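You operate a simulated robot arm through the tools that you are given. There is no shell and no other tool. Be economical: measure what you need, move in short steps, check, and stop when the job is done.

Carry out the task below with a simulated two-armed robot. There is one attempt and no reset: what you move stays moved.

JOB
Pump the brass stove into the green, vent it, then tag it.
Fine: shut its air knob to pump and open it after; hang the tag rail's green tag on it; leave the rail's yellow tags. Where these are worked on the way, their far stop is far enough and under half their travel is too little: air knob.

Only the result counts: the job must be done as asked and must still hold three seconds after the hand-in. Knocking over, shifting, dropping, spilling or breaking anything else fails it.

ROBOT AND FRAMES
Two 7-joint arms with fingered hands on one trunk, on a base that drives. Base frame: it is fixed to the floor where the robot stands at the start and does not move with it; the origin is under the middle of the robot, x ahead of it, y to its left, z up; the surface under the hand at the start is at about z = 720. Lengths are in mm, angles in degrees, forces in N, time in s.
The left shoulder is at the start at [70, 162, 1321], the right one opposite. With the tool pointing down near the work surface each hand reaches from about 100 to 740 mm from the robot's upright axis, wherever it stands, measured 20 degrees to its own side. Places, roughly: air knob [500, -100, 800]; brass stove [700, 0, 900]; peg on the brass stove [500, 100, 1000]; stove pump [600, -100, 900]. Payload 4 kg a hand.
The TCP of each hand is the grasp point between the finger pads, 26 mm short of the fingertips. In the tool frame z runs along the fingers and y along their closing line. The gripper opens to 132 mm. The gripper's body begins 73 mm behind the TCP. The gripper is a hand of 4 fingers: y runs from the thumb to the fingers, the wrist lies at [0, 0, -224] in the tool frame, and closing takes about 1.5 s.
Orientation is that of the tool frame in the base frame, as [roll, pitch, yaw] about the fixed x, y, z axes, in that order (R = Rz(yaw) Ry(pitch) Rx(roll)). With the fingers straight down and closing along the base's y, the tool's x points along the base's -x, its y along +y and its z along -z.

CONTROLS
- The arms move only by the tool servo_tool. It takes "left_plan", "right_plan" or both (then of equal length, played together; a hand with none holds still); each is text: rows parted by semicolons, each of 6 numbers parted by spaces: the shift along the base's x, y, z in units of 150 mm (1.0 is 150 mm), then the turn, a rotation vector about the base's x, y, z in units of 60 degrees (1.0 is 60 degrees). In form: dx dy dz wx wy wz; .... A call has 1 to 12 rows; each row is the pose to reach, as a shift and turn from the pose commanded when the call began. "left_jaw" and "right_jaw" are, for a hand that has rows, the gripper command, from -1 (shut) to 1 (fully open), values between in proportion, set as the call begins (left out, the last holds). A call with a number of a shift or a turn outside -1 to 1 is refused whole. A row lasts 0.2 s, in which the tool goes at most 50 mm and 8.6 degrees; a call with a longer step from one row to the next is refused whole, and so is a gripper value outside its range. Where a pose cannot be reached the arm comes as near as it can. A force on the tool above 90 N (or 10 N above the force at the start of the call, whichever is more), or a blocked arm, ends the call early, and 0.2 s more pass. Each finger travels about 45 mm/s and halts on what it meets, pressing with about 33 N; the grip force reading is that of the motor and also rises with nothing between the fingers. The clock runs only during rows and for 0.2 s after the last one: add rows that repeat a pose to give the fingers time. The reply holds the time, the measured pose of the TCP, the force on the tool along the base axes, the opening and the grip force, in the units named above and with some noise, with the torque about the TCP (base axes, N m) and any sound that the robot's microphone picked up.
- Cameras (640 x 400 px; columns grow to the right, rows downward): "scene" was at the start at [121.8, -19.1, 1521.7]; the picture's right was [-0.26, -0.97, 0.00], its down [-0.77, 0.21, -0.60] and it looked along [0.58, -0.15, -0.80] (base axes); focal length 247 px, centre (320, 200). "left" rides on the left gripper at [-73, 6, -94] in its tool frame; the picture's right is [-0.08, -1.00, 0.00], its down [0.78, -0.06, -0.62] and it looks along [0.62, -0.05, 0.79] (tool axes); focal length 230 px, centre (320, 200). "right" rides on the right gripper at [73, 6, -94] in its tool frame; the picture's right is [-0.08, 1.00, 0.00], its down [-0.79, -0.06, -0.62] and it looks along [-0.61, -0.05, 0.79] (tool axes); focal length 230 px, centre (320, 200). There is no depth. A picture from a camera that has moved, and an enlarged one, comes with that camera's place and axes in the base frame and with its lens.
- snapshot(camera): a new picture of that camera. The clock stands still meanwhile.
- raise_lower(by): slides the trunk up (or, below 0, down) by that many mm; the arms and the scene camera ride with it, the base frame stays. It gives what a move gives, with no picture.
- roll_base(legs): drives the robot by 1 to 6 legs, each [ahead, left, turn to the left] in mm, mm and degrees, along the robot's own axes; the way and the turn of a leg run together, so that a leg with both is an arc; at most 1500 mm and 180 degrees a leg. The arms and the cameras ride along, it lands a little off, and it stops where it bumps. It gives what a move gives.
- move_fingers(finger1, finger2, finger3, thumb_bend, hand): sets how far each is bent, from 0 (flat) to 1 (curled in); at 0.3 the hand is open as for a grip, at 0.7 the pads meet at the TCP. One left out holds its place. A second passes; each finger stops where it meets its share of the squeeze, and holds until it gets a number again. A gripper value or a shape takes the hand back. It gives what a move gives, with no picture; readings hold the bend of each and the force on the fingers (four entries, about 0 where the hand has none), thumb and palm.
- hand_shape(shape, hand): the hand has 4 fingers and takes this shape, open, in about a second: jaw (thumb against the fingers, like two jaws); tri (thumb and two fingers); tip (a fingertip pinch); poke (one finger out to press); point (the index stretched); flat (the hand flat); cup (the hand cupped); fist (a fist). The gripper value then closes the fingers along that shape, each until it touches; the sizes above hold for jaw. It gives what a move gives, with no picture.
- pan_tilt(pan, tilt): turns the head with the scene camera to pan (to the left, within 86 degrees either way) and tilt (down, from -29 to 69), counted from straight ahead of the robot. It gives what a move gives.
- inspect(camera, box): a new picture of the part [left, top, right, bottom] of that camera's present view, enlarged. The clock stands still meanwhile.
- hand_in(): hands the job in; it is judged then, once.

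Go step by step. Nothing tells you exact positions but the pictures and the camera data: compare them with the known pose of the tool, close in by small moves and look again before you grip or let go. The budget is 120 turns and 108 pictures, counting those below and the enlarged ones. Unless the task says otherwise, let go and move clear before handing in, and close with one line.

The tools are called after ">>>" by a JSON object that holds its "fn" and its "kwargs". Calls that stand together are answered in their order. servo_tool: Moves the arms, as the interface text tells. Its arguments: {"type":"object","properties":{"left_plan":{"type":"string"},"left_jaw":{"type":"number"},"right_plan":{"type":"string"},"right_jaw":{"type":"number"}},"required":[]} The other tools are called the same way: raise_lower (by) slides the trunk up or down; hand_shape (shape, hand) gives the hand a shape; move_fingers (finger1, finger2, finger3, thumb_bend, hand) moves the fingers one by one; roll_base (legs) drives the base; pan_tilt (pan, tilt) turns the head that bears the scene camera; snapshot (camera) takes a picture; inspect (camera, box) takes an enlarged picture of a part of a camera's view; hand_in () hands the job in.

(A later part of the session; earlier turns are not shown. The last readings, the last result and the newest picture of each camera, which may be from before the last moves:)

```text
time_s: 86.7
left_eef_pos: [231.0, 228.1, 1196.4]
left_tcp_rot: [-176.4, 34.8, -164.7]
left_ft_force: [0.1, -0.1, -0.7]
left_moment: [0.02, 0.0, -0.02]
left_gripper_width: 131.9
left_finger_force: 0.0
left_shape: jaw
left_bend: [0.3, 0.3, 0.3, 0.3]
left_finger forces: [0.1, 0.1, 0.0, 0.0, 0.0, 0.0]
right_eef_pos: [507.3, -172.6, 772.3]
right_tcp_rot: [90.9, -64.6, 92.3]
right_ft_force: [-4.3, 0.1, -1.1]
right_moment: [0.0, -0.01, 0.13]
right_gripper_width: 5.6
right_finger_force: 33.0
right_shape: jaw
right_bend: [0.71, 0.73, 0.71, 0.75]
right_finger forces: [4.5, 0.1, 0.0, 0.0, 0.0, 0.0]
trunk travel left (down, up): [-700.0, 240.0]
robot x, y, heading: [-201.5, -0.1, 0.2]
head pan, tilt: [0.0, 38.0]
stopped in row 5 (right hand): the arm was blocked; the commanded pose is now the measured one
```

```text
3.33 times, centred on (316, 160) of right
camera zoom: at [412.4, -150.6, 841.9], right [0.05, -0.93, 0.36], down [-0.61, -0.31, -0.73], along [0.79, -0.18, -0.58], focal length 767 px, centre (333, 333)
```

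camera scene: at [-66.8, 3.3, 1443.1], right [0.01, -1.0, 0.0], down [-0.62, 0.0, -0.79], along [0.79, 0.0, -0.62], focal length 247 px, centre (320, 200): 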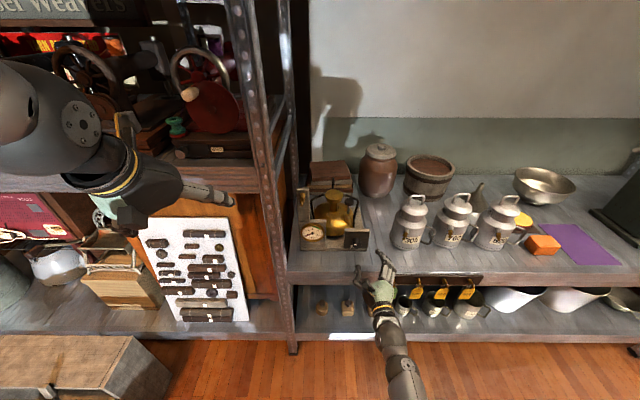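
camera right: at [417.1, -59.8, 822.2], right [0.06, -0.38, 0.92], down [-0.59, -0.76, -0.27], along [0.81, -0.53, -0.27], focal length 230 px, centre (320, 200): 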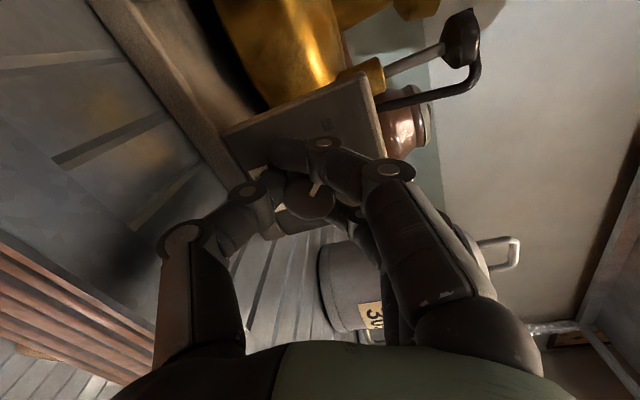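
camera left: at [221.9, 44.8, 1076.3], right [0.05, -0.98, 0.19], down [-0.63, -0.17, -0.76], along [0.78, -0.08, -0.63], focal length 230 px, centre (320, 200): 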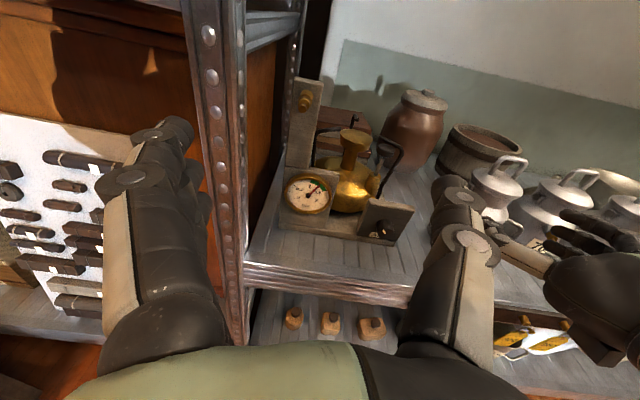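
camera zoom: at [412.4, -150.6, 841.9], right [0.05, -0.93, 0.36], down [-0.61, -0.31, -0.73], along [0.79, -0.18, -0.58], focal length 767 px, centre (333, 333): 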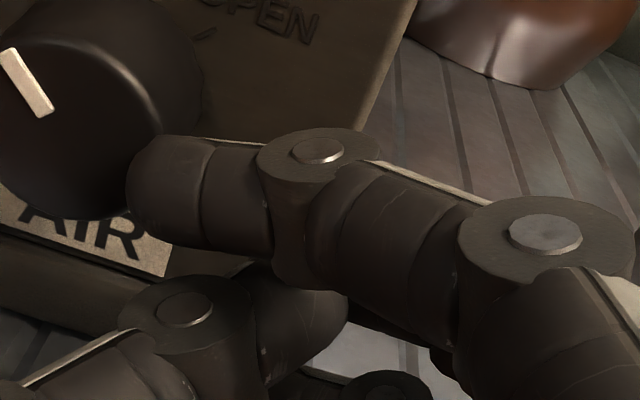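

The arm has a kinematic limit near roll -40° here, and the slip pulled the knob back. I'll back off and start from a much more negative roll (about -115°), so the whole turn stays in the good range.

>>> {"fn": "servo_tool", "kwargs": {"right_plan": "-0.15 -0.03 0 0 0 0;-0.35 -0.03 0.05 0 0 0;-0.55 0.05 0.1 -0.1 0 0;-0.55 0.15 0.1 -0.22 0 0;-0.55 0.25 0.1 -0.35 0 0;-0.55 0.34 0.1 -0.48 0 0;-0.55 0.34 0.1 -0.61 0 0;-0.55 0.34 0.1 -0.74 0 0;-0.55 0.34 0.1 -0.87 0 0;-0.55 0.34 0.1 -1 0 0", "right_jaw": -0.15}}

>>> {"fn": "servo_tool", "kwargs": {"right_plan": "0 0 0 -0.13 0 0;0 0 0 -0.26 0 0;0 0 0 -0.39 0 0;0 0 0 -0.5 0 0;0 0 0 -0.5 0 0"}}

>>> {"fn": "snapshot", "kwargs": {"camera": "right"}}

```text
time_s: 88.9
left_eef_pos: [232.4, 228.6, 1196.9]
left_tcp_rot: [-176.5, 34.7, -164.6]
left_ft_force: [0.6, 0.7, 0.3]
left_moment: [0.01, -0.01, 0.04]
left_gripper_width: 132.2
left_finger_force: 0.0
left_shape: jaw
left_bend: [0.3, 0.3, 0.3, 0.3]
left_finger forces: [0.0, 0.0, 0.0, 0.1, 0.0, 0.0]
right_eef_pos: [425.0, -119.8, 788.2]
right_tcp_rot: [92.8, -4.9, 91.0]
right_ft_force: [0.4, 0.7, 0.4]
right_moment: [0.01, 0.01, 0.05]
right_gripper_width: 55.6
right_finger_force: 0.0
right_shape: jaw
right_bend: [0.73, 0.73, 0.73, 0.7]
right_finger forces: [0.1, 0.0, 0.0, 0.0, 0.1, 0.0]
trunk travel left (down, up): [-700.0, 240.0]
robot x, y, heading: [-201.0, -0.7, 0.4]
head pan, tilt: [0.0, 38.0]
```

```text
time_s: 90.1
left_eef_pos: [232.1, 228.6, 1197.1]
left_tcp_rot: [-176.4, 34.8, -164.7]
left_ft_force: [-0.6, 0.1, -0.2]
left_moment: [0.01, 0.01, -0.05]
left_gripper_width: 132.0
left_finger_force: 0.1
left_shape: jaw
left_bend: [0.3, 0.3, 0.3, 0.3]
left_finger forces: [0.1, 0.0, 0.1, 0.0, 0.1, 0.0]
right_eef_pos: [425.0, -120.6, 787.2]
right_tcp_rot: [93.4, 25.2, 91.1]
right_ft_force: [0.1, 0.6, 0.2]
right_moment: [-0.01, 0.01, 0.02]
right_gripper_width: 55.9
right_finger_force: 0.1
right_shape: jaw
right_bend: [0.73, 0.73, 0.73, 0.7]
right_finger forces: [0.0, 0.1, 0.0, 0.0, 0.1, 0.0]
trunk travel left (down, up): [-700.0, 240.0]
robot x, y, heading: [-202.2, 2.1, 0.2]
head pan, tilt: [0.0, 38.0]
```

```text
33 pictures are left
camera right: at [330.2, -50.6, 766.9], right [0.05, 0.35, 0.93], down [-0.61, -0.73, 0.31], along [0.79, -0.58, 0.18], focal length 230 px, centre (320, 200)
```

right: 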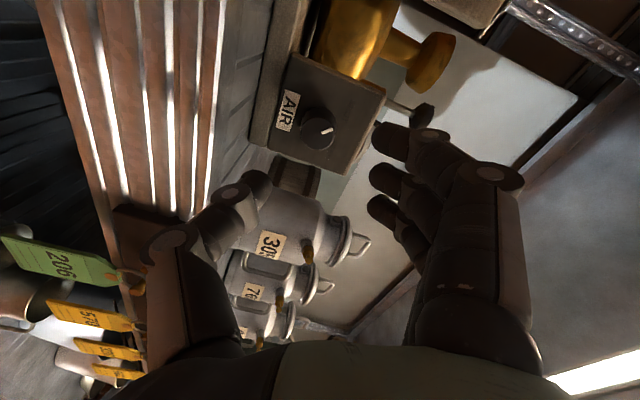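

Roll -115° works. Advance and grip.

>>> {"fn": "servo_tool", "kwargs": {"right_plan": "0.15 0 0.02 0 0 0;0.3 0 0.02 0 0 0;0.45 -0.01 0.02 0 0 0;0.6 -0.01 0.02 0 0 0;0.6 -0.01 0.02 0 0 0"}}

>>> {"fn": "servo_tool", "kwargs": {"right_plan": "0 0 0 0 0 0;0 0 0 0 0 0;0 0 0 0 0 0;0 0 0 0 0 0;0 0 0 0 0 0", "right_jaw": -1}}

>>> {"fn": "snapshot", "kwargs": {"camera": "right"}}

```text
time_s: 91.3
left_eef_pos: [231.1, 228.6, 1197.2]
left_tcp_rot: [-176.4, 34.8, -164.7]
left_ft_force: [-0.3, 0.0, 0.3]
left_moment: [0.01, 0.03, -0.01]
left_gripper_width: 131.9
left_finger_force: 0.0
left_shape: jaw
left_bend: [0.3, 0.3, 0.3, 0.3]
left_finger forces: [0.0, 0.1, 0.1, 0.0, 0.0, 0.1]
right_eef_pos: [514.3, -119.8, 792.2]
right_tcp_rot: [93.4, 25.2, 91.2]
right_ft_force: [-0.6, -0.4, -0.1]
right_moment: [0.01, 0.03, -0.03]
right_gripper_width: 55.9
right_finger_force: 0.0
right_shape: jaw
right_bend: [0.73, 0.73, 0.73, 0.7]
right_finger forces: [0.0, 0.0, 0.0, 0.0, 0.0, 0.0]
trunk travel left (down, up): [-700.0, 240.0]
robot x, y, heading: [-201.7, 2.8, 0.2]
head pan, tilt: [0.0, 38.0]
```

```text
time_s: 92.5
left_eef_pos: [232.3, 228.1, 1196.0]
left_tcp_rot: [-176.6, 34.7, -164.7]
left_ft_force: [0.7, -1.4, -0.1]
left_moment: [0.01, -0.01, -0.02]
left_gripper_width: 132.0
left_finger_force: 0.0
left_shape: jaw
left_bend: [0.3, 0.3, 0.3, 0.3]
left_finger forces: [0.1, 0.1, 0.0, 0.0, 0.0, 0.1]
right_eef_pos: [515.0, -121.2, 788.8]
right_tcp_rot: [93.7, 25.1, 91.2]
right_ft_force: [-1.2, -2.9, -8.8]
right_moment: [0.03, -0.07, 0.07]
right_gripper_width: 13.8
right_finger_force: 33.0
right_shape: jaw
right_bend: [0.69, 0.69, 0.69, 0.7]
right_finger forces: [0.1, 18.0, 0.0, 0.0, 26.8, 0.1]
trunk travel left (down, up): [-700.0, 240.0]
robot x, y, heading: [-204.1, 3.5, 0.4]
head pan, tilt: [0.0, 38.0]
```

```text
32 pictures are left
camera right: at [419.6, -52.1, 767.8], right [0.06, 0.35, 0.93], down [-0.6, -0.73, 0.31], along [0.79, -0.58, 0.17], focal length 230 px, centre (320, 200)
```

right: 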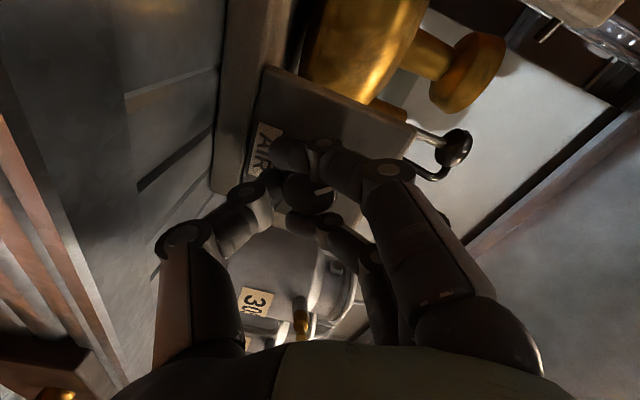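

Grip is centred. Turn 60° toward OPEN in small steps.

>>> {"fn": "servo_tool", "kwargs": {"right_plan": "0 0 0 0.1 0 0;0 0 0 0.2 0 0;0 0 0 0.3 0 0;0 0 0 0.4 0 0;0 0 0 0.5 0 0;0 0 0 0.6 0 0;0 0 0 0.7 0 0;0 0 0 0.8 0 0;0 0 0 0.9 0 0;0 0 0 1 0 0"}}

>>> {"fn": "inspect", "kwargs": {"camera": "right", "box": [220, 100, 412, 220]}}

```text
time_s: 94.7
left_eef_pos: [232.9, 233.9, 1197.0]
left_tcp_rot: [-176.3, 34.7, -164.4]
left_ft_force: [1.0, -0.1, 0.1]
left_moment: [-0.01, 0.05, -0.01]
left_gripper_width: 132.0
left_finger_force: 0.0
left_shape: jaw
left_bend: [0.3, 0.3, 0.3, 0.3]
left_finger forces: [0.0, 0.0, 0.0, 0.1, 0.1, 0.0]
right_eef_pos: [511.7, -126.4, 783.7]
right_tcp_rot: [92.5, -33.1, 91.7]
right_ft_force: [12.0, 16.3, 5.8]
right_moment: [0.05, -0.35, 0.1]
right_gripper_width: 10.1
right_finger_force: 32.5
right_shape: jaw
right_bend: [0.69, 0.65, 0.69, 0.7]
right_finger forces: [0.0, 17.6, 0.0, 0.0, 19.9, 0.0]
trunk travel left (down, up): [-700.0, 240.0]
robot x, y, heading: [-206.3, -2.8, 0.4]
head pan, tilt: [0.0, 38.0]
```

```text
3.33 times, centred on (316, 160) of right
camera zoom: at [416.2, -74.1, 832.2], right [0.06, -0.61, 0.79], down [-0.6, -0.66, -0.46], along [0.8, -0.45, -0.41], focal length 767 px, centre (333, 333)
```

zoom: 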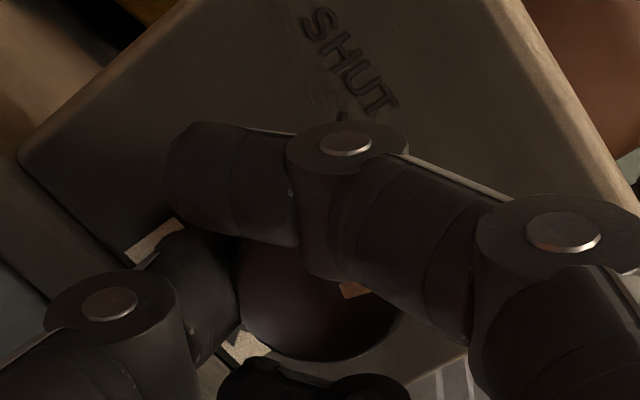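

The pointer has come round well past vertical. I'll relax the side force, release, back off and look.

>>> {"fn": "servo_tool", "kwargs": {"right_plan": "0 0.03 0.01 0 0 0;0 0.03 0.01 0 0 0;0 0.03 0.01 0 0 0;0 0.03 0.01 0 0 0;-0.15 0.03 0.01 0 0 0;-0.35 0.03 0.01 0 0 0;-0.55 0.03 0.01 0 0 0", "right_jaw": -0.15}}

>>> {"fn": "snapshot", "kwargs": {"camera": "right"}}

>>> {"fn": "inspect", "kwargs": {"camera": "scene", "box": [290, 180, 386, 260]}}

```text
time_s: 96.3
left_eef_pos: [231.6, 228.7, 1196.8]
left_tcp_rot: [-176.4, 34.8, -164.7]
left_ft_force: [0.4, -0.5, 1.1]
left_moment: [0.02, -0.01, -0.02]
left_gripper_width: 131.9
left_finger_force: 0.1
left_shape: jaw
left_bend: [0.3, 0.3, 0.3, 0.3]
left_finger forces: [0.0, 0.0, 0.0, 0.0, 0.0, 0.0]
right_eef_pos: [441.0, -136.5, 799.4]
right_tcp_rot: [90.9, -32.5, 91.8]
right_ft_force: [0.6, 0.0, -1.1]
right_moment: [0.01, 0.02, 0.01]
right_gripper_width: 56.3
right_finger_force: 0.0
right_shape: jaw
right_bend: [0.73, 0.73, 0.73, 0.7]
right_finger forces: [0.0, 0.0, 0.1, 0.0, 0.0, 0.0]
trunk travel left (down, up): [-700.0, 240.0]
robot x, y, heading: [-203.1, -0.1, 0.4]
head pan, tilt: [0.0, 38.0]
```

```text
30 pictures are left
camera right: at [344.9, -81.5, 844.5], right [0.03, -0.6, 0.8], down [-0.6, -0.65, -0.47], along [0.8, -0.46, -0.38], focal length 230 px, centre (320, 200)
```

right: 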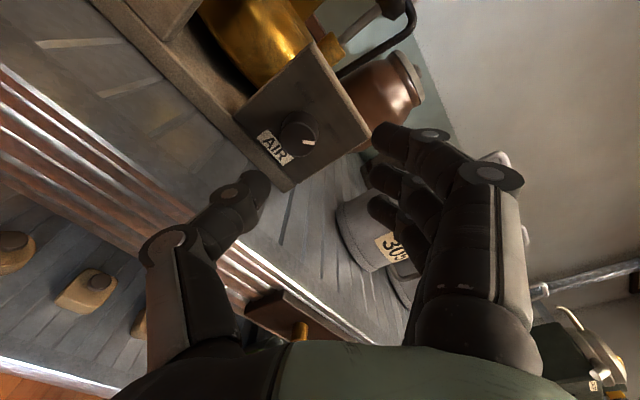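

```text
5.00 times, centred on (338, 220) of scene
camera zoom: at [-66.1, 1.3, 1443.1], right [0.01, -1.0, 0.0], down [-0.62, 0.0, -0.79], along [0.79, 0.0, -0.62], focal length 1235 px, centre (230, 100)
```

zoom: 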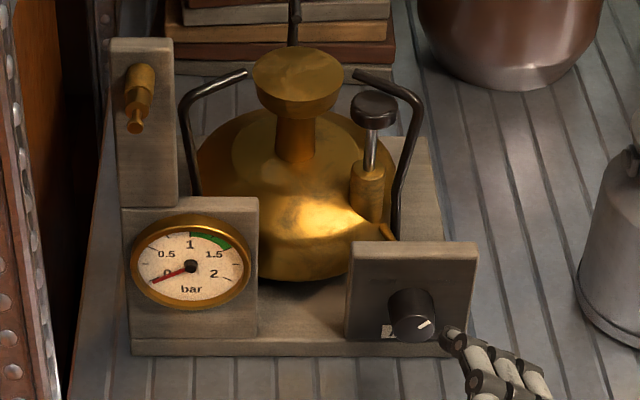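

The gauge reads 0 and the knob is back at OPEN, so venting is done. Now the tag: peg head is at about [423, -248, 686] and the tag hangs just below it. I'll retreat and turn the right hand to a 60°-down pose that suits pinching the tag by its side edges.

>>> {"fn": "servo_tool", "kwargs": {"right_plan": "-0.2 -0.05 0.1 0 0 0;-0.4 -0.2 0.2 0.084 0.0915 -0.053;-0.6 -0.4 0.3 0.168 0.183 -0.106;-0.74 -0.6 0.4 0.252 0.2745 -0.16;-0.74 -0.8 0.47 0.336 0.366 -0.213;-0.74 -0.96 0.47 0.42 0.4575 -0.266;-0.74 -0.96 0.47 0.503 0.549 -0.319;-0.74 -0.96 0.47 0.587 0.64 -0.372;-0.74 -0.96 0.47 0.671 0.732 -0.426;-0.74 -0.96 0.47 0.755 0.8235 -0.479;-0.74 -0.96 0.47 0.839 0.915 -0.532"}}

>>> {"fn": "snapshot", "kwargs": {"camera": "right"}}

```text
time_s: 98.7
left_eef_pos: [231.9, 230.4, 1195.8]
left_tcp_rot: [-176.3, 34.8, -164.5]
left_ft_force: [-0.2, 0.6, -0.2]
left_moment: [-0.03, 0.02, -0.04]
left_gripper_width: 132.1
left_finger_force: 0.1
left_shape: jaw
left_bend: [0.3, 0.3, 0.3, 0.3]
left_finger forces: [0.1, 0.0, 0.1, 0.0, 0.1, 0.0]
right_eef_pos: [323.4, -258.0, 863.5]
right_tcp_rot: [-178.0, -29.6, -2.3]
right_ft_force: [0.1, 0.1, 0.0]
right_moment: [0.0, -0.02, -0.02]
right_gripper_width: 56.3
right_finger_force: 0.2
right_shape: jaw
right_bend: [0.73, 0.73, 0.73, 0.7]
right_finger forces: [0.0, 0.1, 0.1, 0.0, 0.0, 0.1]
trunk travel left (down, up): [-700.0, 240.0]
robot x, y, heading: [-201.8, -0.2, 0.2]
head pan, tilt: [0.0, 38.0]
```

```text
28 pictures are left
camera right: at [338.3, -267.4, 980.6], right [-0.09, -0.99, -0.07], down [-0.99, 0.08, 0.15], along [-0.14, 0.08, -0.99], focal length 230 px, centre (320, 200)
```

right: 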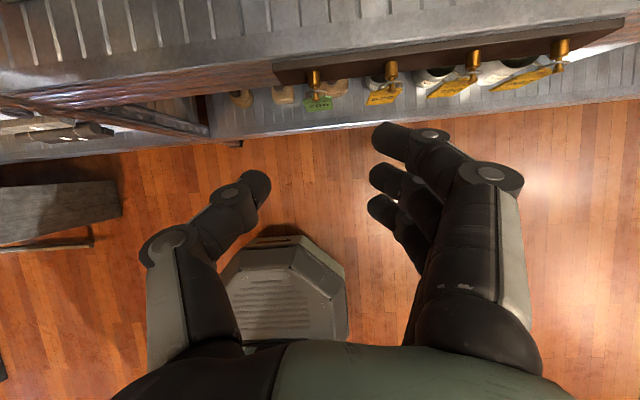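

The pose works well and the green peg is straight ahead. The tag plate spans z ≈ 593–665 at x ≈ 433, about 44 mm wide. I'll flatten the pitch to ~33° so the knuckles clear the yellow tags, and move to a pre-grasp in front of it.

>>> {"fn": "servo_tool", "kwargs": {"right_plan": "0 0.01 -0.2 0 -0.1 0.01;0 0.02 -0.4 0 -0.2 0.02;0.05 0.04 -0.6 0 -0.3 0.03;0.1 0.06 -0.8 0 -0.4 0.04;0.15 0.067 -1 0 -0.45 0.04", "right_jaw": 0.1}}

>>> {"fn": "snapshot", "kwargs": {"camera": "right"}}

```text
time_s: 99.5
left_eef_pos: [231.6, 226.0, 1196.7]
left_tcp_rot: [-176.6, 34.8, -164.9]
left_ft_force: [0.2, 0.4, 0.6]
left_moment: [0.02, 0.01, -0.02]
left_gripper_width: 131.8
left_finger_force: 0.0
left_shape: jaw
left_bend: [0.3, 0.3, 0.3, 0.3]
left_finger forces: [0.0, 0.0, 0.0, 0.0, 0.1, 0.0]
right_eef_pos: [337.7, -351.7, 839.1]
right_tcp_rot: [165.5, -41.5, 7.0]
right_ft_force: [0.0, -0.3, -1.0]
right_moment: [0.02, 0.02, 0.02]
right_gripper_width: 72.3
right_finger_force: 0.1
right_shape: jaw
right_bend: [0.72, 0.72, 0.72, 0.7]
right_finger forces: [0.0, 0.0, 0.1, 0.1, 0.0, 0.0]
right hand out of reach, approached as far as the arm can: row 2, 3
trunk travel left (down, up): [-700.0, 240.0]
robot x, y, heading: [-203.3, 3.8, 0.2]
head pan, tilt: [0.0, 38.0]
stopped in row 3 (right hand): the arm was blocked; the commanded pose is now the measured one
```

```text
27 pictures are left
camera right: at [329.0, -334.5, 956.9], right [-0.1, -0.99, 0.14], down [-0.99, 0.09, -0.08], along [0.07, -0.14, -0.99], focal length 230 px, centre (320, 200)
```

right: 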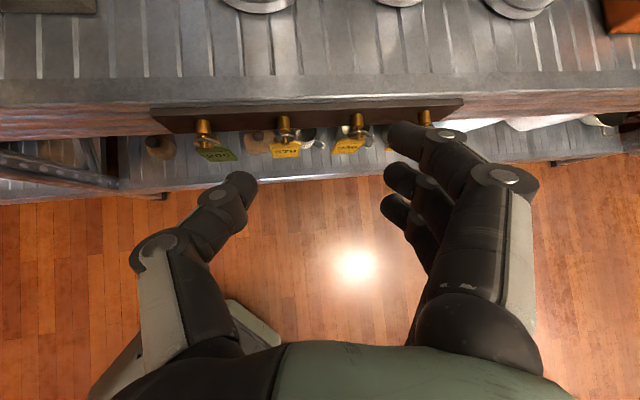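

The arm is too folded for a flatter pose at this distance. I'll back the base up another 200 mm and lower the trunk, so the forearm comes in flatter.

>>> {"fn": "roll_base", "kwargs": {"legs": [[-200, 0, 0]]}}

>>> {"fn": "raise_lower", "kwargs": {"by": -150}}

>>> {"fn": "servo_tool", "kwargs": {"right_plan": "0.2 0.1 0 0 0 0;0.45 0.2 0 0 0 0;0.7 0.3 0 0 0 0;0.95 0.4 0 0 0 0"}}

>>> {"fn": "snapshot", "kwargs": {"camera": "right"}}

```text
time_s: 101.1
left_eef_pos: [31.7, 227.8, 1196.8]
left_tcp_rot: [-176.4, 34.8, -164.5]
left_ft_force: [0.0, 0.2, -0.3]
left_moment: [-0.01, 0.01, -0.01]
left_gripper_width: 131.9
left_finger_force: 0.0
left_shape: jaw
left_bend: [0.3, 0.3, 0.3, 0.3]
left_finger forces: [0.0, 0.0, 0.0, 0.0, 0.0, 0.0]
right_eef_pos: [139.6, -349.8, 839.3]
right_tcp_rot: [165.5, -41.4, 7.3]
right_ft_force: [-0.3, -0.3, 0.4]
right_moment: [0.04, -0.04, -0.01]
right_gripper_width: 72.3
right_finger_force: 0.0
right_shape: jaw
right_bend: [0.72, 0.72, 0.72, 0.7]
right_finger forces: [0.1, 0.0, 0.0, 0.1, 0.0, 0.0]
trunk travel left (down, up): [-700.0, 240.0]
robot x, y, heading: [-402.2, -0.3, 0.4]
head pan, tilt: [0.0, 38.0]
```

```text
time_s: 102.8
left_eef_pos: [32.1, 230.1, 1046.7]
left_tcp_rot: [-176.4, 34.8, -164.5]
left_ft_force: [0.1, 0.2, 0.5]
left_moment: [0.0, 0.0, 0.04]
left_gripper_width: 131.9
left_finger_force: 0.0
left_shape: jaw
left_bend: [0.3, 0.3, 0.3, 0.3]
left_finger forces: [0.0, 0.0, 0.0, 0.1, 0.0, 0.0]
right_eef_pos: [139.6, -349.1, 689.0]
right_tcp_rot: [165.4, -41.4, 7.2]
right_ft_force: [-0.2, -0.9, 1.2]
right_moment: [-0.02, 0.02, 0.0]
right_gripper_width: 72.5
right_finger_force: 0.0
right_shape: jaw
right_bend: [0.72, 0.72, 0.72, 0.7]
right_finger forces: [0.0, 0.0, 0.0, 0.0, 0.1, 0.0]
trunk travel left (down, up): [-550.0, 390.0]
robot x, y, heading: [-401.8, 1.1, 0.7]
head pan, tilt: [0.0, 38.0]
```

```text
time_s: 103.8
left_eef_pos: [32.4, 229.6, 1045.7]
left_tcp_rot: [-176.5, 34.7, -164.4]
left_ft_force: [0.3, 0.1, 0.1]
left_moment: [0.01, -0.01, 0.0]
left_gripper_width: 131.9
left_finger_force: 0.0
left_shape: jaw
left_bend: [0.3, 0.3, 0.3, 0.3]
left_finger forces: [0.0, 0.1, 0.0, 0.0, 0.0, 0.0]
right_eef_pos: [282.6, -287.0, 688.2]
right_tcp_rot: [165.6, -41.3, 7.2]
right_ft_force: [0.2, -0.8, 0.0]
right_moment: [-0.03, 0.03, 0.0]
right_gripper_width: 72.4
right_finger_force: 0.0
right_shape: jaw
right_bend: [0.72, 0.72, 0.72, 0.7]
right_finger forces: [0.1, 0.0, 0.0, 0.0, 0.0, 0.1]
trunk travel left (down, up): [-550.0, 390.0]
robot x, y, heading: [-400.8, -2.0, 0.5]
head pan, tilt: [0.0, 38.0]
```

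```text
26 pictures are left
camera right: at [273.8, -270.2, 806.7], right [-0.1, -0.99, 0.14], down [-0.99, 0.09, -0.08], along [0.07, -0.14, -0.99], focal length 230 px, centre (320, 200)
```

right: 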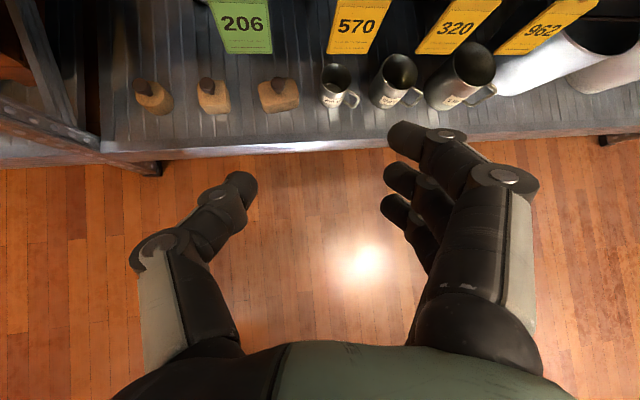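

The arm is comfortable now. I'll level the orientation (33° down, straight ahead) and move to the pre-grasp in front of the green tag.

>>> {"fn": "servo_tool", "kwargs": {"right_plan": "0.1 0.08 -0.04 0.057 -0.085 0.021;0.2 0.16 -0.08 0.115 -0.17 0.042;0.3 0.24 -0.12 0.172 -0.255 0.063;0.4 0.27 -0.15 0.172 -0.255 0.063"}}

>>> {"fn": "snapshot", "kwargs": {"camera": "right"}}

>>> {"fn": "inspect", "kwargs": {"camera": "scene", "box": [320, 100, 480, 240]}}

```text
time_s: 104.5
left_eef_pos: [32.4, 228.6, 1048.0]
left_tcp_rot: [-176.4, 34.7, -164.4]
left_ft_force: [0.0, 0.2, 0.4]
left_moment: [0.0, 0.01, 0.0]
left_gripper_width: 132.1
left_finger_force: 0.1
left_shape: jaw
left_bend: [0.3, 0.3, 0.3, 0.3]
left_finger forces: [0.0, 0.0, 0.0, 0.0, 0.0, 0.0]
right_eef_pos: [307.6, -365.5, 687.9]
right_tcp_rot: [159.0, -50.8, 12.0]
right_ft_force: [-0.9, 0.6, 0.2]
right_moment: [-0.07, -0.04, 0.01]
right_gripper_width: 72.0
right_finger_force: 0.0
right_shape: jaw
right_bend: [0.72, 0.72, 0.72, 0.7]
right_finger forces: [0.0, 0.1, 0.0, 0.0, 0.0, 0.0]
trunk travel left (down, up): [-550.0, 390.0]
robot x, y, heading: [-399.0, -0.3, 0.3]
head pan, tilt: [0.0, 38.0]
stopped in row 3 (right hand): the arm was blocked; the commanded pose is now the measured one
```

```text
25 pictures are left
camera right: at [277.4, -342.7, 802.2], right [-0.13, -0.98, 0.17], down [-0.96, 0.08, -0.26], along [0.24, -0.19, -0.95], focal length 230 px, centre (320, 200)
```

right: 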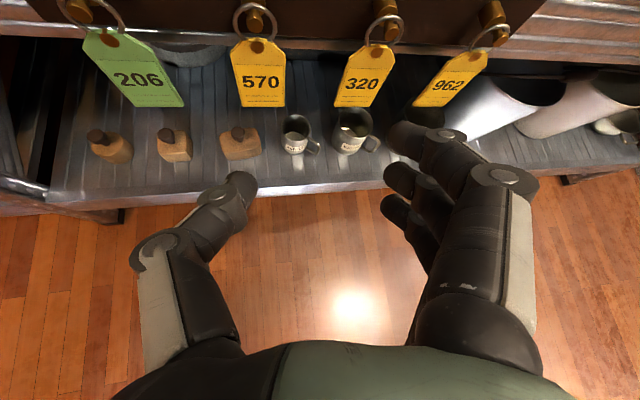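

```text
2.86 times, centred on (400, 170) of scene
camera zoom: at [-265.1, 0.3, 1293.0], right [0.01, -1.0, 0.0], down [-0.62, -0.01, -0.79], along [0.79, 0.01, -0.62], focal length 706 px, centre (91, 286)
```

zoom: 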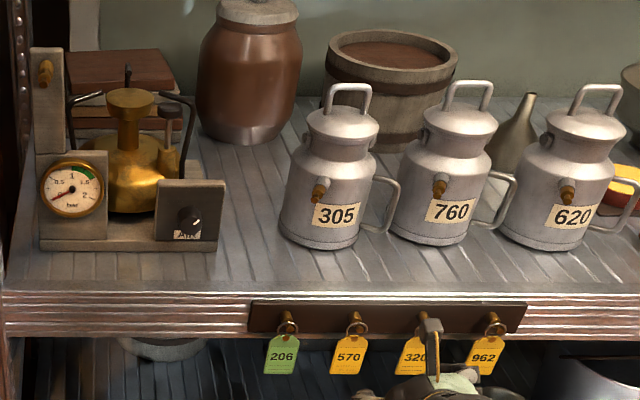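

The wrist runs out when the hand is in front of the body, and it prefers targets further to its right. I'll drive the base 200 mm to the left so the tag sits further right of the robot.

>>> {"fn": "roll_base", "kwargs": {"legs": [[0, 220, 0]]}}

>>> {"fn": "servo_tool", "kwargs": {"right_plan": "0 -0.1 0.05 0.057 -0.02 0.04;0 -0.2 0.1 0.115 -0.04 0.08;0.05 -0.3 0.1 0.172 -0.06 0.12;0.1 -0.4 0.1 0.2 -0.1 0.2;0.15 -0.5 0.1 0.23 -0.1 0.26"}}

>>> {"fn": "snapshot", "kwargs": {"camera": "right"}}

```text
time_s: 106.1
left_eef_pos: [29.9, 445.5, 1046.8]
left_tcp_rot: [-176.4, 34.7, -164.2]
left_ft_force: [-0.2, 0.4, 0.1]
left_moment: [-0.04, 0.02, 0.01]
left_gripper_width: 131.8
left_finger_force: 0.1
left_shape: jaw
left_bend: [0.3, 0.3, 0.3, 0.3]
left_finger forces: [0.1, 0.0, 0.0, 0.1, 0.0, 0.0]
right_eef_pos: [305.4, -148.0, 689.1]
right_tcp_rot: [159.0, -50.7, 12.1]
right_ft_force: [-0.8, 0.1, -0.1]
right_moment: [0.01, 0.01, -0.04]
right_gripper_width: 72.2
right_finger_force: 0.1
right_shape: jaw
right_bend: [0.72, 0.72, 0.72, 0.7]
right_finger forces: [0.0, 0.0, 0.0, 0.1, 0.0, 0.0]
trunk travel left (down, up): [-550.0, 390.0]
robot x, y, heading: [-404.9, 215.3, 0.7]
head pan, tilt: [0.0, 38.0]
```

```text
time_s: 107.3
left_eef_pos: [28.3, 442.8, 1045.9]
left_tcp_rot: [-176.5, 34.7, -164.4]
left_ft_force: [0.2, -0.2, -0.6]
left_moment: [0.02, -0.01, 0.0]
left_gripper_width: 131.8
left_finger_force: 0.0
left_shape: jaw
left_bend: [0.3, 0.3, 0.3, 0.3]
left_finger forces: [0.1, 0.0, 0.1, 0.0, 0.0, 0.0]
right_eef_pos: [328.3, -223.6, 702.0]
right_tcp_rot: [-179.0, -59.5, 9.8]
right_ft_force: [-0.2, -0.1, -0.2]
right_moment: [0.02, -0.01, 0.0]
right_gripper_width: 72.6
right_finger_force: 0.0
right_shape: jaw
right_bend: [0.72, 0.72, 0.72, 0.7]
right_finger forces: [0.1, 0.0, 0.1, 0.1, 0.0, 0.0]
trunk travel left (down, up): [-550.0, 390.0]
robot x, y, heading: [-400.8, 215.3, 0.8]
head pan, tilt: [0.0, 38.0]
```

```text
23 pictures are left
camera right: at [285.9, -237.9, 813.7], right [0.14, -0.99, -0.07], down [-0.93, -0.11, -0.36], along [0.35, 0.12, -0.93], focal length 230 px, centre (320, 200)
```

right: 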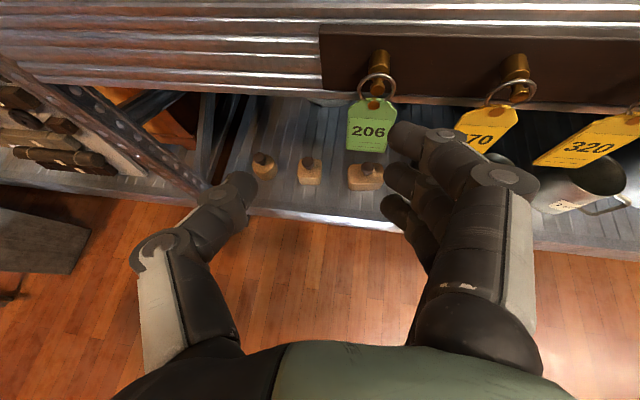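

Now the hand is well oriented, 30° down, and the tag is straight ahead at about [433, -250, 630]. Move to pre-grasp.

>>> {"fn": "servo_tool", "kwargs": {"right_plan": "0.1 -0.1 -0.1 0 0 -0.04;0.2 -0.22 -0.2 0 0 -0.08;0.3 -0.22 -0.27 0 0 -0.08;0.3 -0.22 -0.27 0 0 -0.08"}}

>>> {"fn": "snapshot", "kwargs": {"camera": "right"}}

```text
time_s: 108.3
left_eef_pos: [28.3, 445.1, 1046.8]
left_tcp_rot: [-176.4, 34.8, -164.2]
left_ft_force: [-0.5, -0.1, 0.5]
left_moment: [0.01, 0.02, 0.02]
left_gripper_width: 131.8
left_finger_force: 0.1
left_shape: jaw
left_bend: [0.3, 0.3, 0.3, 0.3]
left_finger forces: [0.0, 0.0, 0.1, 0.0, 0.0, 0.0]
right_eef_pos: [373.1, -258.1, 663.8]
right_tcp_rot: [-179.3, -59.5, 5.1]
right_ft_force: [0.4, 0.4, 0.5]
right_moment: [-0.02, 0.0, -0.01]
right_gripper_width: 72.5
right_finger_force: 0.0
right_shape: jaw
right_bend: [0.72, 0.72, 0.72, 0.7]
right_finger forces: [0.0, 0.0, 0.0, 0.1, 0.0, 0.0]
trunk travel left (down, up): [-550.0, 390.0]
robot x, y, heading: [-401.7, 212.2, 0.4]
head pan, tilt: [0.0, 38.0]
```

```text
22 pictures are left
camera right: at [330.2, -267.9, 773.8], right [0.06, -1.0, -0.07], down [-0.93, -0.03, -0.36], along [0.36, 0.09, -0.93], focal length 230 px, centre (320, 200)
```

right: 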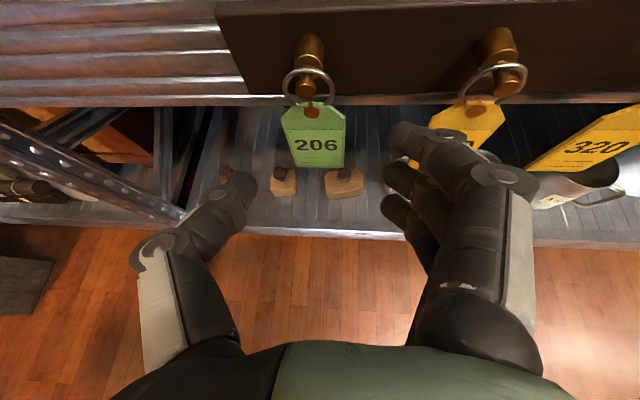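

Aligned. Advance to straddle the plate.

>>> {"fn": "servo_tool", "kwargs": {"right_plan": "0.1 0.03 -0.06 0 0 0;0.2 0.06 -0.12 0 0 0;0.3 0.06 -0.18 0 0 0;0.4 0.06 -0.24 0 0 0"}}

>>> {"fn": "snapshot", "kwargs": {"camera": "right"}}

```text
time_s: 109.3
left_eef_pos: [23.7, 442.6, 1048.9]
left_tcp_rot: [-176.3, 35.1, -164.6]
left_ft_force: [-0.6, -0.4, 0.3]
left_moment: [0.03, 0.02, -0.01]
left_gripper_width: 131.8
left_finger_force: 0.1
left_shape: jaw
left_bend: [0.3, 0.3, 0.3, 0.3]
left_finger forces: [0.0, 0.0, 0.0, 0.0, 0.1, 0.0]
right_eef_pos: [424.3, -257.6, 630.7]
right_tcp_rot: [-179.4, -59.5, 4.4]
right_ft_force: [-42.3, -5.9, 6.0]
right_moment: [-0.11, -0.79, -1.49]
right_gripper_width: 70.1
right_finger_force: 0.1
right_shape: jaw
right_bend: [0.82, 0.72, 0.72, 0.7]
right_finger forces: [42.6, 0.0, 0.1, 0.0, 0.0, 0.1]
trunk travel left (down, up): [-550.0, 390.0]
robot x, y, heading: [-406.1, 211.5, 0.4]
head pan, tilt: [0.0, 38.0]
```

```text
21 pictures are left
camera right: at [380.8, -266.5, 741.6], right [0.05, -1.0, -0.07], down [-0.93, -0.02, -0.36], along [0.36, 0.08, -0.93], focal length 230 px, centre (320, 200)
```

right: 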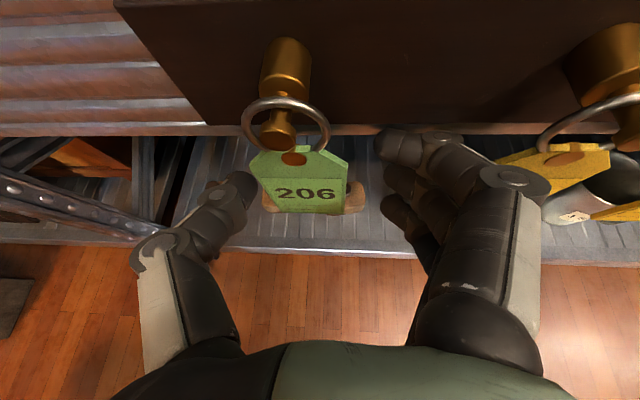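

Finger 1 touched the rail's lower edge. I'll back off, drop 18 mm, shift left and re-approach lower on the plate.

>>> {"fn": "servo_tool", "kwargs": {"right_plan": "-0.15 0 0 0 0 0;-0.2 0.03 -0.06 0 0 0;-0.2 0.06 -0.12 0 0 0;-0.1 0.06 -0.13 0 0 0;-0.03 0.06 -0.13 0 0 0;-0.03 0.06 -0.13 0 0 0"}}

>>> {"fn": "snapshot", "kwargs": {"camera": "right"}}

```text
time_s: 110.7
left_eef_pos: [28.4, 444.9, 1046.3]
left_tcp_rot: [-176.3, 34.7, -164.3]
left_ft_force: [0.5, 0.2, -0.4]
left_moment: [0.03, -0.01, 0.01]
left_gripper_width: 132.0
left_finger_force: 0.1
left_shape: jaw
left_bend: [0.3, 0.3, 0.3, 0.3]
left_finger forces: [0.0, 0.0, 0.1, 0.0, 0.0, 0.0]
right_eef_pos: [419.5, -250.3, 604.2]
right_tcp_rot: [-180.0, -59.1, 4.8]
right_ft_force: [-0.3, 0.1, 0.0]
right_moment: [0.02, -0.01, 0.02]
right_gripper_width: 72.5
right_finger_force: 0.0
right_shape: jaw
right_bend: [0.72, 0.72, 0.72, 0.7]
right_finger forces: [0.0, 0.0, 0.0, 0.0, 0.1, 0.0]
right hand out of reach, approached as far as the arm can: row 5
trunk travel left (down, up): [-550.0, 390.0]
robot x, y, heading: [-405.8, 213.9, 1.0]
head pan, tilt: [0.0, 38.0]
```

```text
20 pictures are left
camera right: at [376.9, -258.5, 714.1], right [0.04, -1.0, -0.07], down [-0.93, -0.01, -0.36], along [0.36, 0.08, -0.93], focal length 230 px, centre (320, 200)
```

right: 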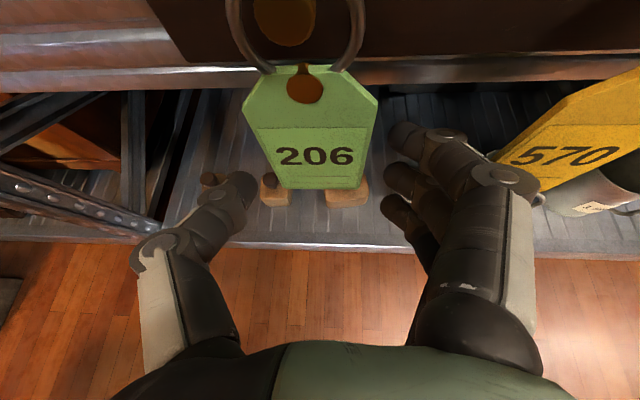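

The hand is at its reach limit just short of the plate. I'll pull the hand back 45 mm, drive the base forward 60 mm, and approach again.

>>> {"fn": "servo_tool", "kwargs": {"right_plan": "-0.15 0 0 0 0 0;-0.33 0 0.03 0 0 0;-0.4 0 0.05 0 0 0"}}

>>> {"fn": "roll_base", "kwargs": {"legs": [[60, 0, 0]]}}

```text
time_s: 111.5
left_eef_pos: [29.0, 445.4, 1047.3]
left_tcp_rot: [-176.4, 34.7, -164.3]
left_ft_force: [0.2, 0.1, -0.2]
left_moment: [0.01, -0.01, -0.01]
left_gripper_width: 131.9
left_finger_force: 0.1
left_shape: jaw
left_bend: [0.3, 0.3, 0.3, 0.3]
left_finger forces: [0.0, 0.0, 0.0, 0.0, 0.0, 0.0]
right_eef_pos: [370.0, -238.3, 614.9]
right_tcp_rot: [-179.2, -59.4, 5.0]
right_ft_force: [0.3, -0.6, -0.5]
right_moment: [0.01, 0.0, -0.01]
right_gripper_width: 72.1
right_finger_force: 0.0
right_shape: jaw
right_bend: [0.72, 0.72, 0.72, 0.7]
right_finger forces: [0.1, 0.0, 0.1, 0.1, 0.0, 0.1]
trunk travel left (down, up): [-550.0, 390.0]
robot x, y, heading: [-406.6, 214.7, 0.9]
head pan, tilt: [0.0, 38.0]
```

```text
time_s: 112.5
left_eef_pos: [89.7, 445.4, 1046.5]
left_tcp_rot: [-176.6, 34.6, -164.3]
left_ft_force: [0.7, 0.8, -0.2]
left_moment: [0.01, 0.0, 0.0]
left_gripper_width: 131.7
left_finger_force: 0.0
left_shape: jaw
left_bend: [0.3, 0.3, 0.3, 0.3]
left_finger forces: [0.1, 0.0, 0.0, 0.1, 0.0, 0.0]
right_eef_pos: [428.4, -238.5, 613.0]
right_tcp_rot: [-179.2, -59.4, 5.0]
right_ft_force: [0.0, -0.2, -0.7]
right_moment: [0.01, -0.02, 0.0]
right_gripper_width: 72.2
right_finger_force: 0.2
right_shape: jaw
right_bend: [0.72, 0.72, 0.72, 0.7]
right_finger forces: [0.1, 0.0, 0.1, 0.0, 0.1, 0.1]
trunk travel left (down, up): [-550.0, 390.0]
robot x, y, heading: [-345.4, 214.0, 0.8]
head pan, tilt: [0.0, 38.0]
```

>>> {"fn": "servo_tool", "kwargs": {"right_plan": "0 -0.03 0 0 0 0;0.02 -0.06 0 0 0 0;0.03 -0.06 0 0 0 0"}}

>>> {"fn": "snapshot", "kwargs": {"camera": "right"}}

```text
time_s: 113.3
left_eef_pos: [88.7, 445.2, 1046.3]
left_tcp_rot: [-176.4, 34.9, -164.3]
left_ft_force: [0.7, 0.2, 0.0]
left_moment: [0.01, 0.02, -0.03]
left_gripper_width: 131.7
left_finger_force: 0.1
left_shape: jaw
left_bend: [0.3, 0.3, 0.3, 0.3]
left_finger forces: [0.0, 0.0, 0.0, 0.0, 0.0, 0.1]
right_eef_pos: [431.4, -247.3, 616.2]
right_tcp_rot: [-179.3, -59.4, 5.0]
right_ft_force: [0.0, 0.3, 0.4]
right_moment: [0.0, 0.0, -0.05]
right_gripper_width: 72.7
right_finger_force: 0.2
right_shape: jaw
right_bend: [0.72, 0.72, 0.72, 0.7]
right_finger forces: [0.0, 0.1, 0.0, 0.1, 0.0, 0.0]
trunk travel left (down, up): [-550.0, 390.0]
robot x, y, heading: [-344.7, 212.9, 0.5]
head pan, tilt: [0.0, 38.0]
```

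```text
19 pictures are left
camera right: at [388.7, -257.6, 725.6], right [0.06, -1.0, -0.07], down [-0.93, -0.03, -0.36], along [0.36, 0.09, -0.93], focal length 230 px, centre (320, 200)
```

right: 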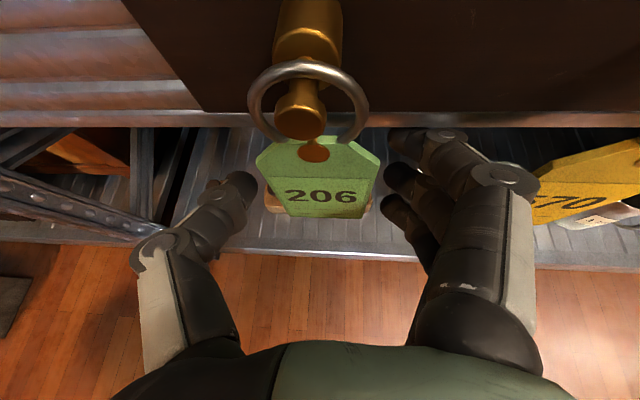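

The plate is centred between the thumb and fingers. Close.

>>> {"fn": "servo_tool", "kwargs": {"right_plan": "0 0 0 0 0 0;0 0 0 0 0 0;0 0 0 0 0 0;0 0 0 0 0 0;0 0 0 0 0 0;0 0 0 0 0 0", "right_jaw": -1}}

>>> {"fn": "snapshot", "kwargs": {"camera": "right"}}

```text
time_s: 114.7
left_eef_pos: [88.4, 444.3, 1046.2]
left_tcp_rot: [-176.5, 34.8, -164.4]
left_ft_force: [0.1, 0.5, 0.5]
left_moment: [0.02, 0.02, 0.01]
left_gripper_width: 131.5
left_finger_force: 0.1
left_shape: jaw
left_bend: [0.3, 0.3, 0.3, 0.3]
left_finger forces: [0.0, 0.0, 0.0, 0.0, 0.0, 0.1]
right_eef_pos: [432.3, -247.6, 615.7]
right_tcp_rot: [-179.2, -59.4, 5.0]
right_ft_force: [0.0, -0.3, 0.6]
right_moment: [0.06, 0.0, -0.04]
right_gripper_width: 0.0
right_finger_force: 32.9
right_shape: jaw
right_bend: [0.69, 0.57, 0.69, 0.67]
right_finger forces: [1.2, 0.0, 0.4, 0.0, 0.5, 0.1]
trunk travel left (down, up): [-550.0, 390.0]
robot x, y, heading: [-341.4, 214.4, 0.7]
head pan, tilt: [0.0, 38.0]
```

```text
18 pictures are left
camera right: at [389.0, -257.8, 725.4], right [0.06, -1.0, -0.07], down [-0.93, -0.03, -0.36], along [0.36, 0.09, -0.93], focal length 230 px, centre (320, 200)
```

right: 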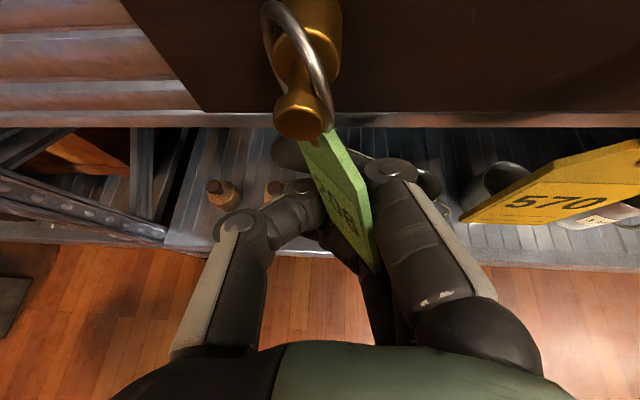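

The tag swivelled and is now pinched by its faces, which is a firmer hold but turned about 75°. I'll let the grip settle and zoom in to check it.

>>> {"fn": "servo_tool", "kwargs": {"right_plan": "0 0 0 0 0 0;0 0 0 0 0 0;0 0 0 0 0 0"}}

>>> {"fn": "inspect", "kwargs": {"camera": "right", "box": [220, 0, 460, 290]}}

```text
time_s: 115.5
left_eef_pos: [87.8, 444.3, 1046.6]
left_tcp_rot: [-176.4, 34.7, -164.4]
left_ft_force: [-0.3, -0.2, 0.0]
left_moment: [0.03, 0.03, -0.03]
left_gripper_width: 131.8
left_finger_force: 0.1
left_shape: jaw
left_bend: [0.3, 0.3, 0.3, 0.3]
left_finger forces: [0.0, 0.0, 0.1, 0.0, 0.0, 0.1]
right_eef_pos: [433.0, -247.9, 614.7]
right_tcp_rot: [-179.3, -59.4, 5.1]
right_ft_force: [0.7, 0.4, 0.0]
right_moment: [0.03, 0.02, 0.04]
right_gripper_width: 0.1
right_finger_force: 33.2
right_shape: jaw
right_bend: [0.69, 0.57, 0.69, 0.67]
right_finger forces: [1.3, 0.0, 0.4, 0.0, 0.5, 0.0]
trunk travel left (down, up): [-550.0, 390.0]
robot x, y, heading: [-344.3, 214.5, 0.6]
head pan, tilt: [0.0, 38.0]
```

```text
1.38 times, centred on (340, 145) of right
camera zoom: at [389.0, -257.6, 725.4], right [0.06, -1.0, -0.07], down [-0.93, -0.03, -0.36], along [0.36, 0.09, -0.93], focal length 317 px, centre (292, 276)
```

zoom: 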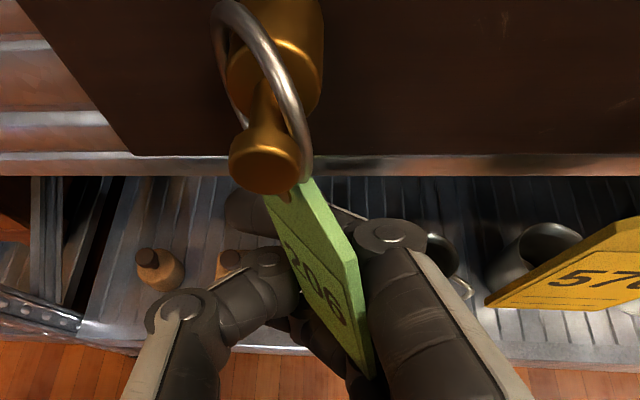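

The hold is weak and the ring is cocked on the peg. I'll release, let the tag hang straight again, and re-approach yawed 40° from the left so the pinch closes on its faces.

>>> {"fn": "servo_tool", "kwargs": {"right_plan": "0 0 0 0 0 0;0 0 0 0 0 0;0 0 0 0 0 0;0 0 0 0 0 0;-0.15 0 0.03 0 0 0;-0.33 0 0.06 0 0 0;-0.5 0.05 0.1 0 0 0", "right_jaw": 0.1}}

>>> {"fn": "servo_tool", "kwargs": {"right_plan": "0 0.08 0 0 0 -0.12;0 0.16 0 0 0 -0.24;0 0.24 0 0 0 -0.36;0 0.32 0 0 0 -0.48;0 0.4 0 0 0 -0.6;0 0.48 0 0 0 -0.72;0 0.48 0 0 0 -0.8"}}

>>> {"fn": "snapshot", "kwargs": {"camera": "right"}}

```text
time_s: 117.1
left_eef_pos: [87.7, 444.1, 1046.6]
left_tcp_rot: [-176.4, 34.8, -164.4]
left_ft_force: [-0.2, 1.5, 0.0]
left_moment: [-0.01, -0.03, 0.03]
left_gripper_width: 131.9
left_finger_force: 0.0
left_shape: jaw
left_bend: [0.3, 0.3, 0.3, 0.3]
left_finger forces: [0.0, 0.0, 0.0, 0.0, 0.1, 0.0]
right_eef_pos: [357.4, -239.6, 629.9]
right_tcp_rot: [-179.4, -59.5, 5.1]
right_ft_force: [-0.4, 0.6, 0.2]
right_moment: [-0.01, -0.02, -0.02]
right_gripper_width: 72.3
right_finger_force: 0.0
right_shape: jaw
right_bend: [0.72, 0.72, 0.72, 0.7]
right_finger forces: [0.0, 0.0, 0.0, 0.0, 0.0, 0.0]
trunk travel left (down, up): [-550.0, 390.0]
robot x, y, heading: [-342.7, 213.4, 0.7]
head pan, tilt: [0.0, 38.0]
```

```text
time_s: 118.4
left_eef_pos: [88.3, 445.0, 1047.7]
left_tcp_rot: [-176.4, 34.6, -164.4]
left_ft_force: [-0.6, 0.0, 0.1]
left_moment: [-0.02, 0.01, 0.0]
left_gripper_width: 132.0
left_finger_force: 0.0
left_shape: jaw
left_bend: [0.3, 0.3, 0.3, 0.3]
left_finger forces: [0.1, 0.1, 0.1, 0.0, 0.0, 0.0]
right_eef_pos: [359.3, -270.6, 677.3]
right_tcp_rot: [170.8, -64.9, -29.7]
right_ft_force: [0.5, -0.3, 0.2]
right_moment: [0.02, -0.03, 0.01]
right_gripper_width: 72.2
right_finger_force: 0.1
right_shape: jaw
right_bend: [0.72, 0.72, 0.72, 0.7]
right_finger forces: [0.1, 0.0, 0.0, 0.0, 0.0, 0.0]
trunk travel left (down, up): [-550.0, 390.0]
robot x, y, heading: [-342.9, 212.6, 0.6]
head pan, tilt: [0.0, 38.0]
stopped in row 6 (right hand): the arm was blocked; the commanded pose is now the measured one
```

```text
16 pictures are left
camera right: at [316.2, -235.0, 783.6], right [-0.64, -0.77, 0.0], down [-0.68, 0.57, -0.46], along [0.35, -0.29, -0.89], focal length 230 px, centre (320, 200)
```

right: 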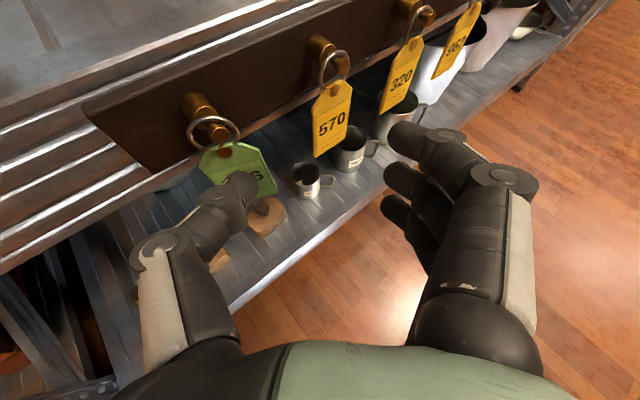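

Yaw about -40° is reached and the tag hangs straight again. I'll drive the base 70 mm left rather than strain the arm, then line up.

>>> {"fn": "roll_base", "kwargs": {"legs": [[0, 75, 0]]}}

>>> {"fn": "servo_tool", "kwargs": {"right_plan": "0.06 -0.02 -0.08 0 0 0;0.12 -0.03 -0.16 0 0 0;0.12 -0.03 -0.16 0 0 0"}}

>>> {"fn": "snapshot", "kwargs": {"camera": "right"}}

```text
time_s: 119.5
left_eef_pos: [87.5, 518.5, 1046.6]
left_tcp_rot: [-176.5, 34.8, -164.3]
left_ft_force: [0.3, 0.4, -0.5]
left_moment: [-0.01, -0.04, 0.0]
left_gripper_width: 131.9
left_finger_force: 0.1
left_shape: jaw
left_bend: [0.3, 0.3, 0.3, 0.3]
left_finger forces: [0.0, 0.1, 0.1, 0.0, 0.1, 0.0]
right_eef_pos: [359.2, -197.0, 677.6]
right_tcp_rot: [170.8, -64.9, -29.7]
right_ft_force: [0.2, -0.5, 0.4]
right_moment: [0.0, 0.02, -0.01]
right_gripper_width: 72.4
right_finger_force: 0.0
right_shape: jaw
right_bend: [0.72, 0.72, 0.72, 0.7]
right_finger forces: [0.1, 0.0, 0.0, 0.1, 0.0, 0.0]
trunk travel left (down, up): [-550.0, 390.0]
robot x, y, heading: [-348.4, 287.8, 0.7]
head pan, tilt: [0.0, 38.0]
```

```text
time_s: 120.3
left_eef_pos: [87.3, 517.4, 1047.0]
left_tcp_rot: [-176.5, 34.8, -164.4]
left_ft_force: [-0.9, 0.2, 0.1]
left_moment: [0.01, -0.01, 0.0]
left_gripper_width: 132.0
left_finger_force: 0.0
left_shape: jaw
left_bend: [0.3, 0.3, 0.3, 0.3]
left_finger forces: [0.0, 0.0, 0.0, 0.1, 0.1, 0.1]
right_eef_pos: [378.0, -200.6, 653.2]
right_tcp_rot: [171.1, -65.0, -29.9]
right_ft_force: [-1.0, 0.8, 0.0]
right_moment: [0.0, 0.01, 0.0]
right_gripper_width: 72.6
right_finger_force: 0.0
right_shape: jaw
right_bend: [0.72, 0.72, 0.72, 0.7]
right_finger forces: [0.0, 0.0, 0.0, 0.0, 0.0, 0.0]
trunk travel left (down, up): [-550.0, 390.0]
robot x, y, heading: [-343.8, 291.0, 0.5]
head pan, tilt: [0.0, 38.0]
```

```text
15 pictures are left
camera right: at [334.9, -166.1, 759.7], right [-0.64, -0.77, 0.0], down [-0.68, 0.57, -0.46], along [0.35, -0.29, -0.89], focal length 230 px, centre (320, 200)
```

right: 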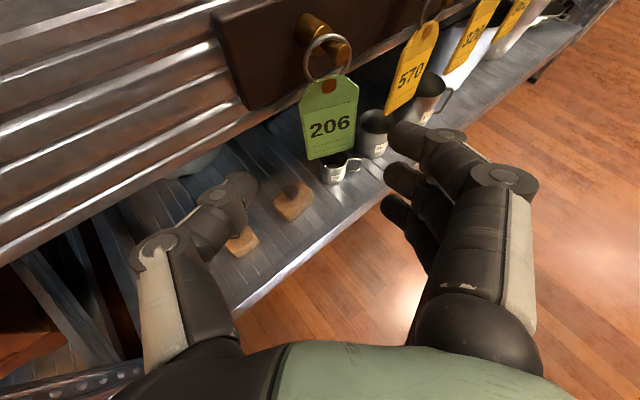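

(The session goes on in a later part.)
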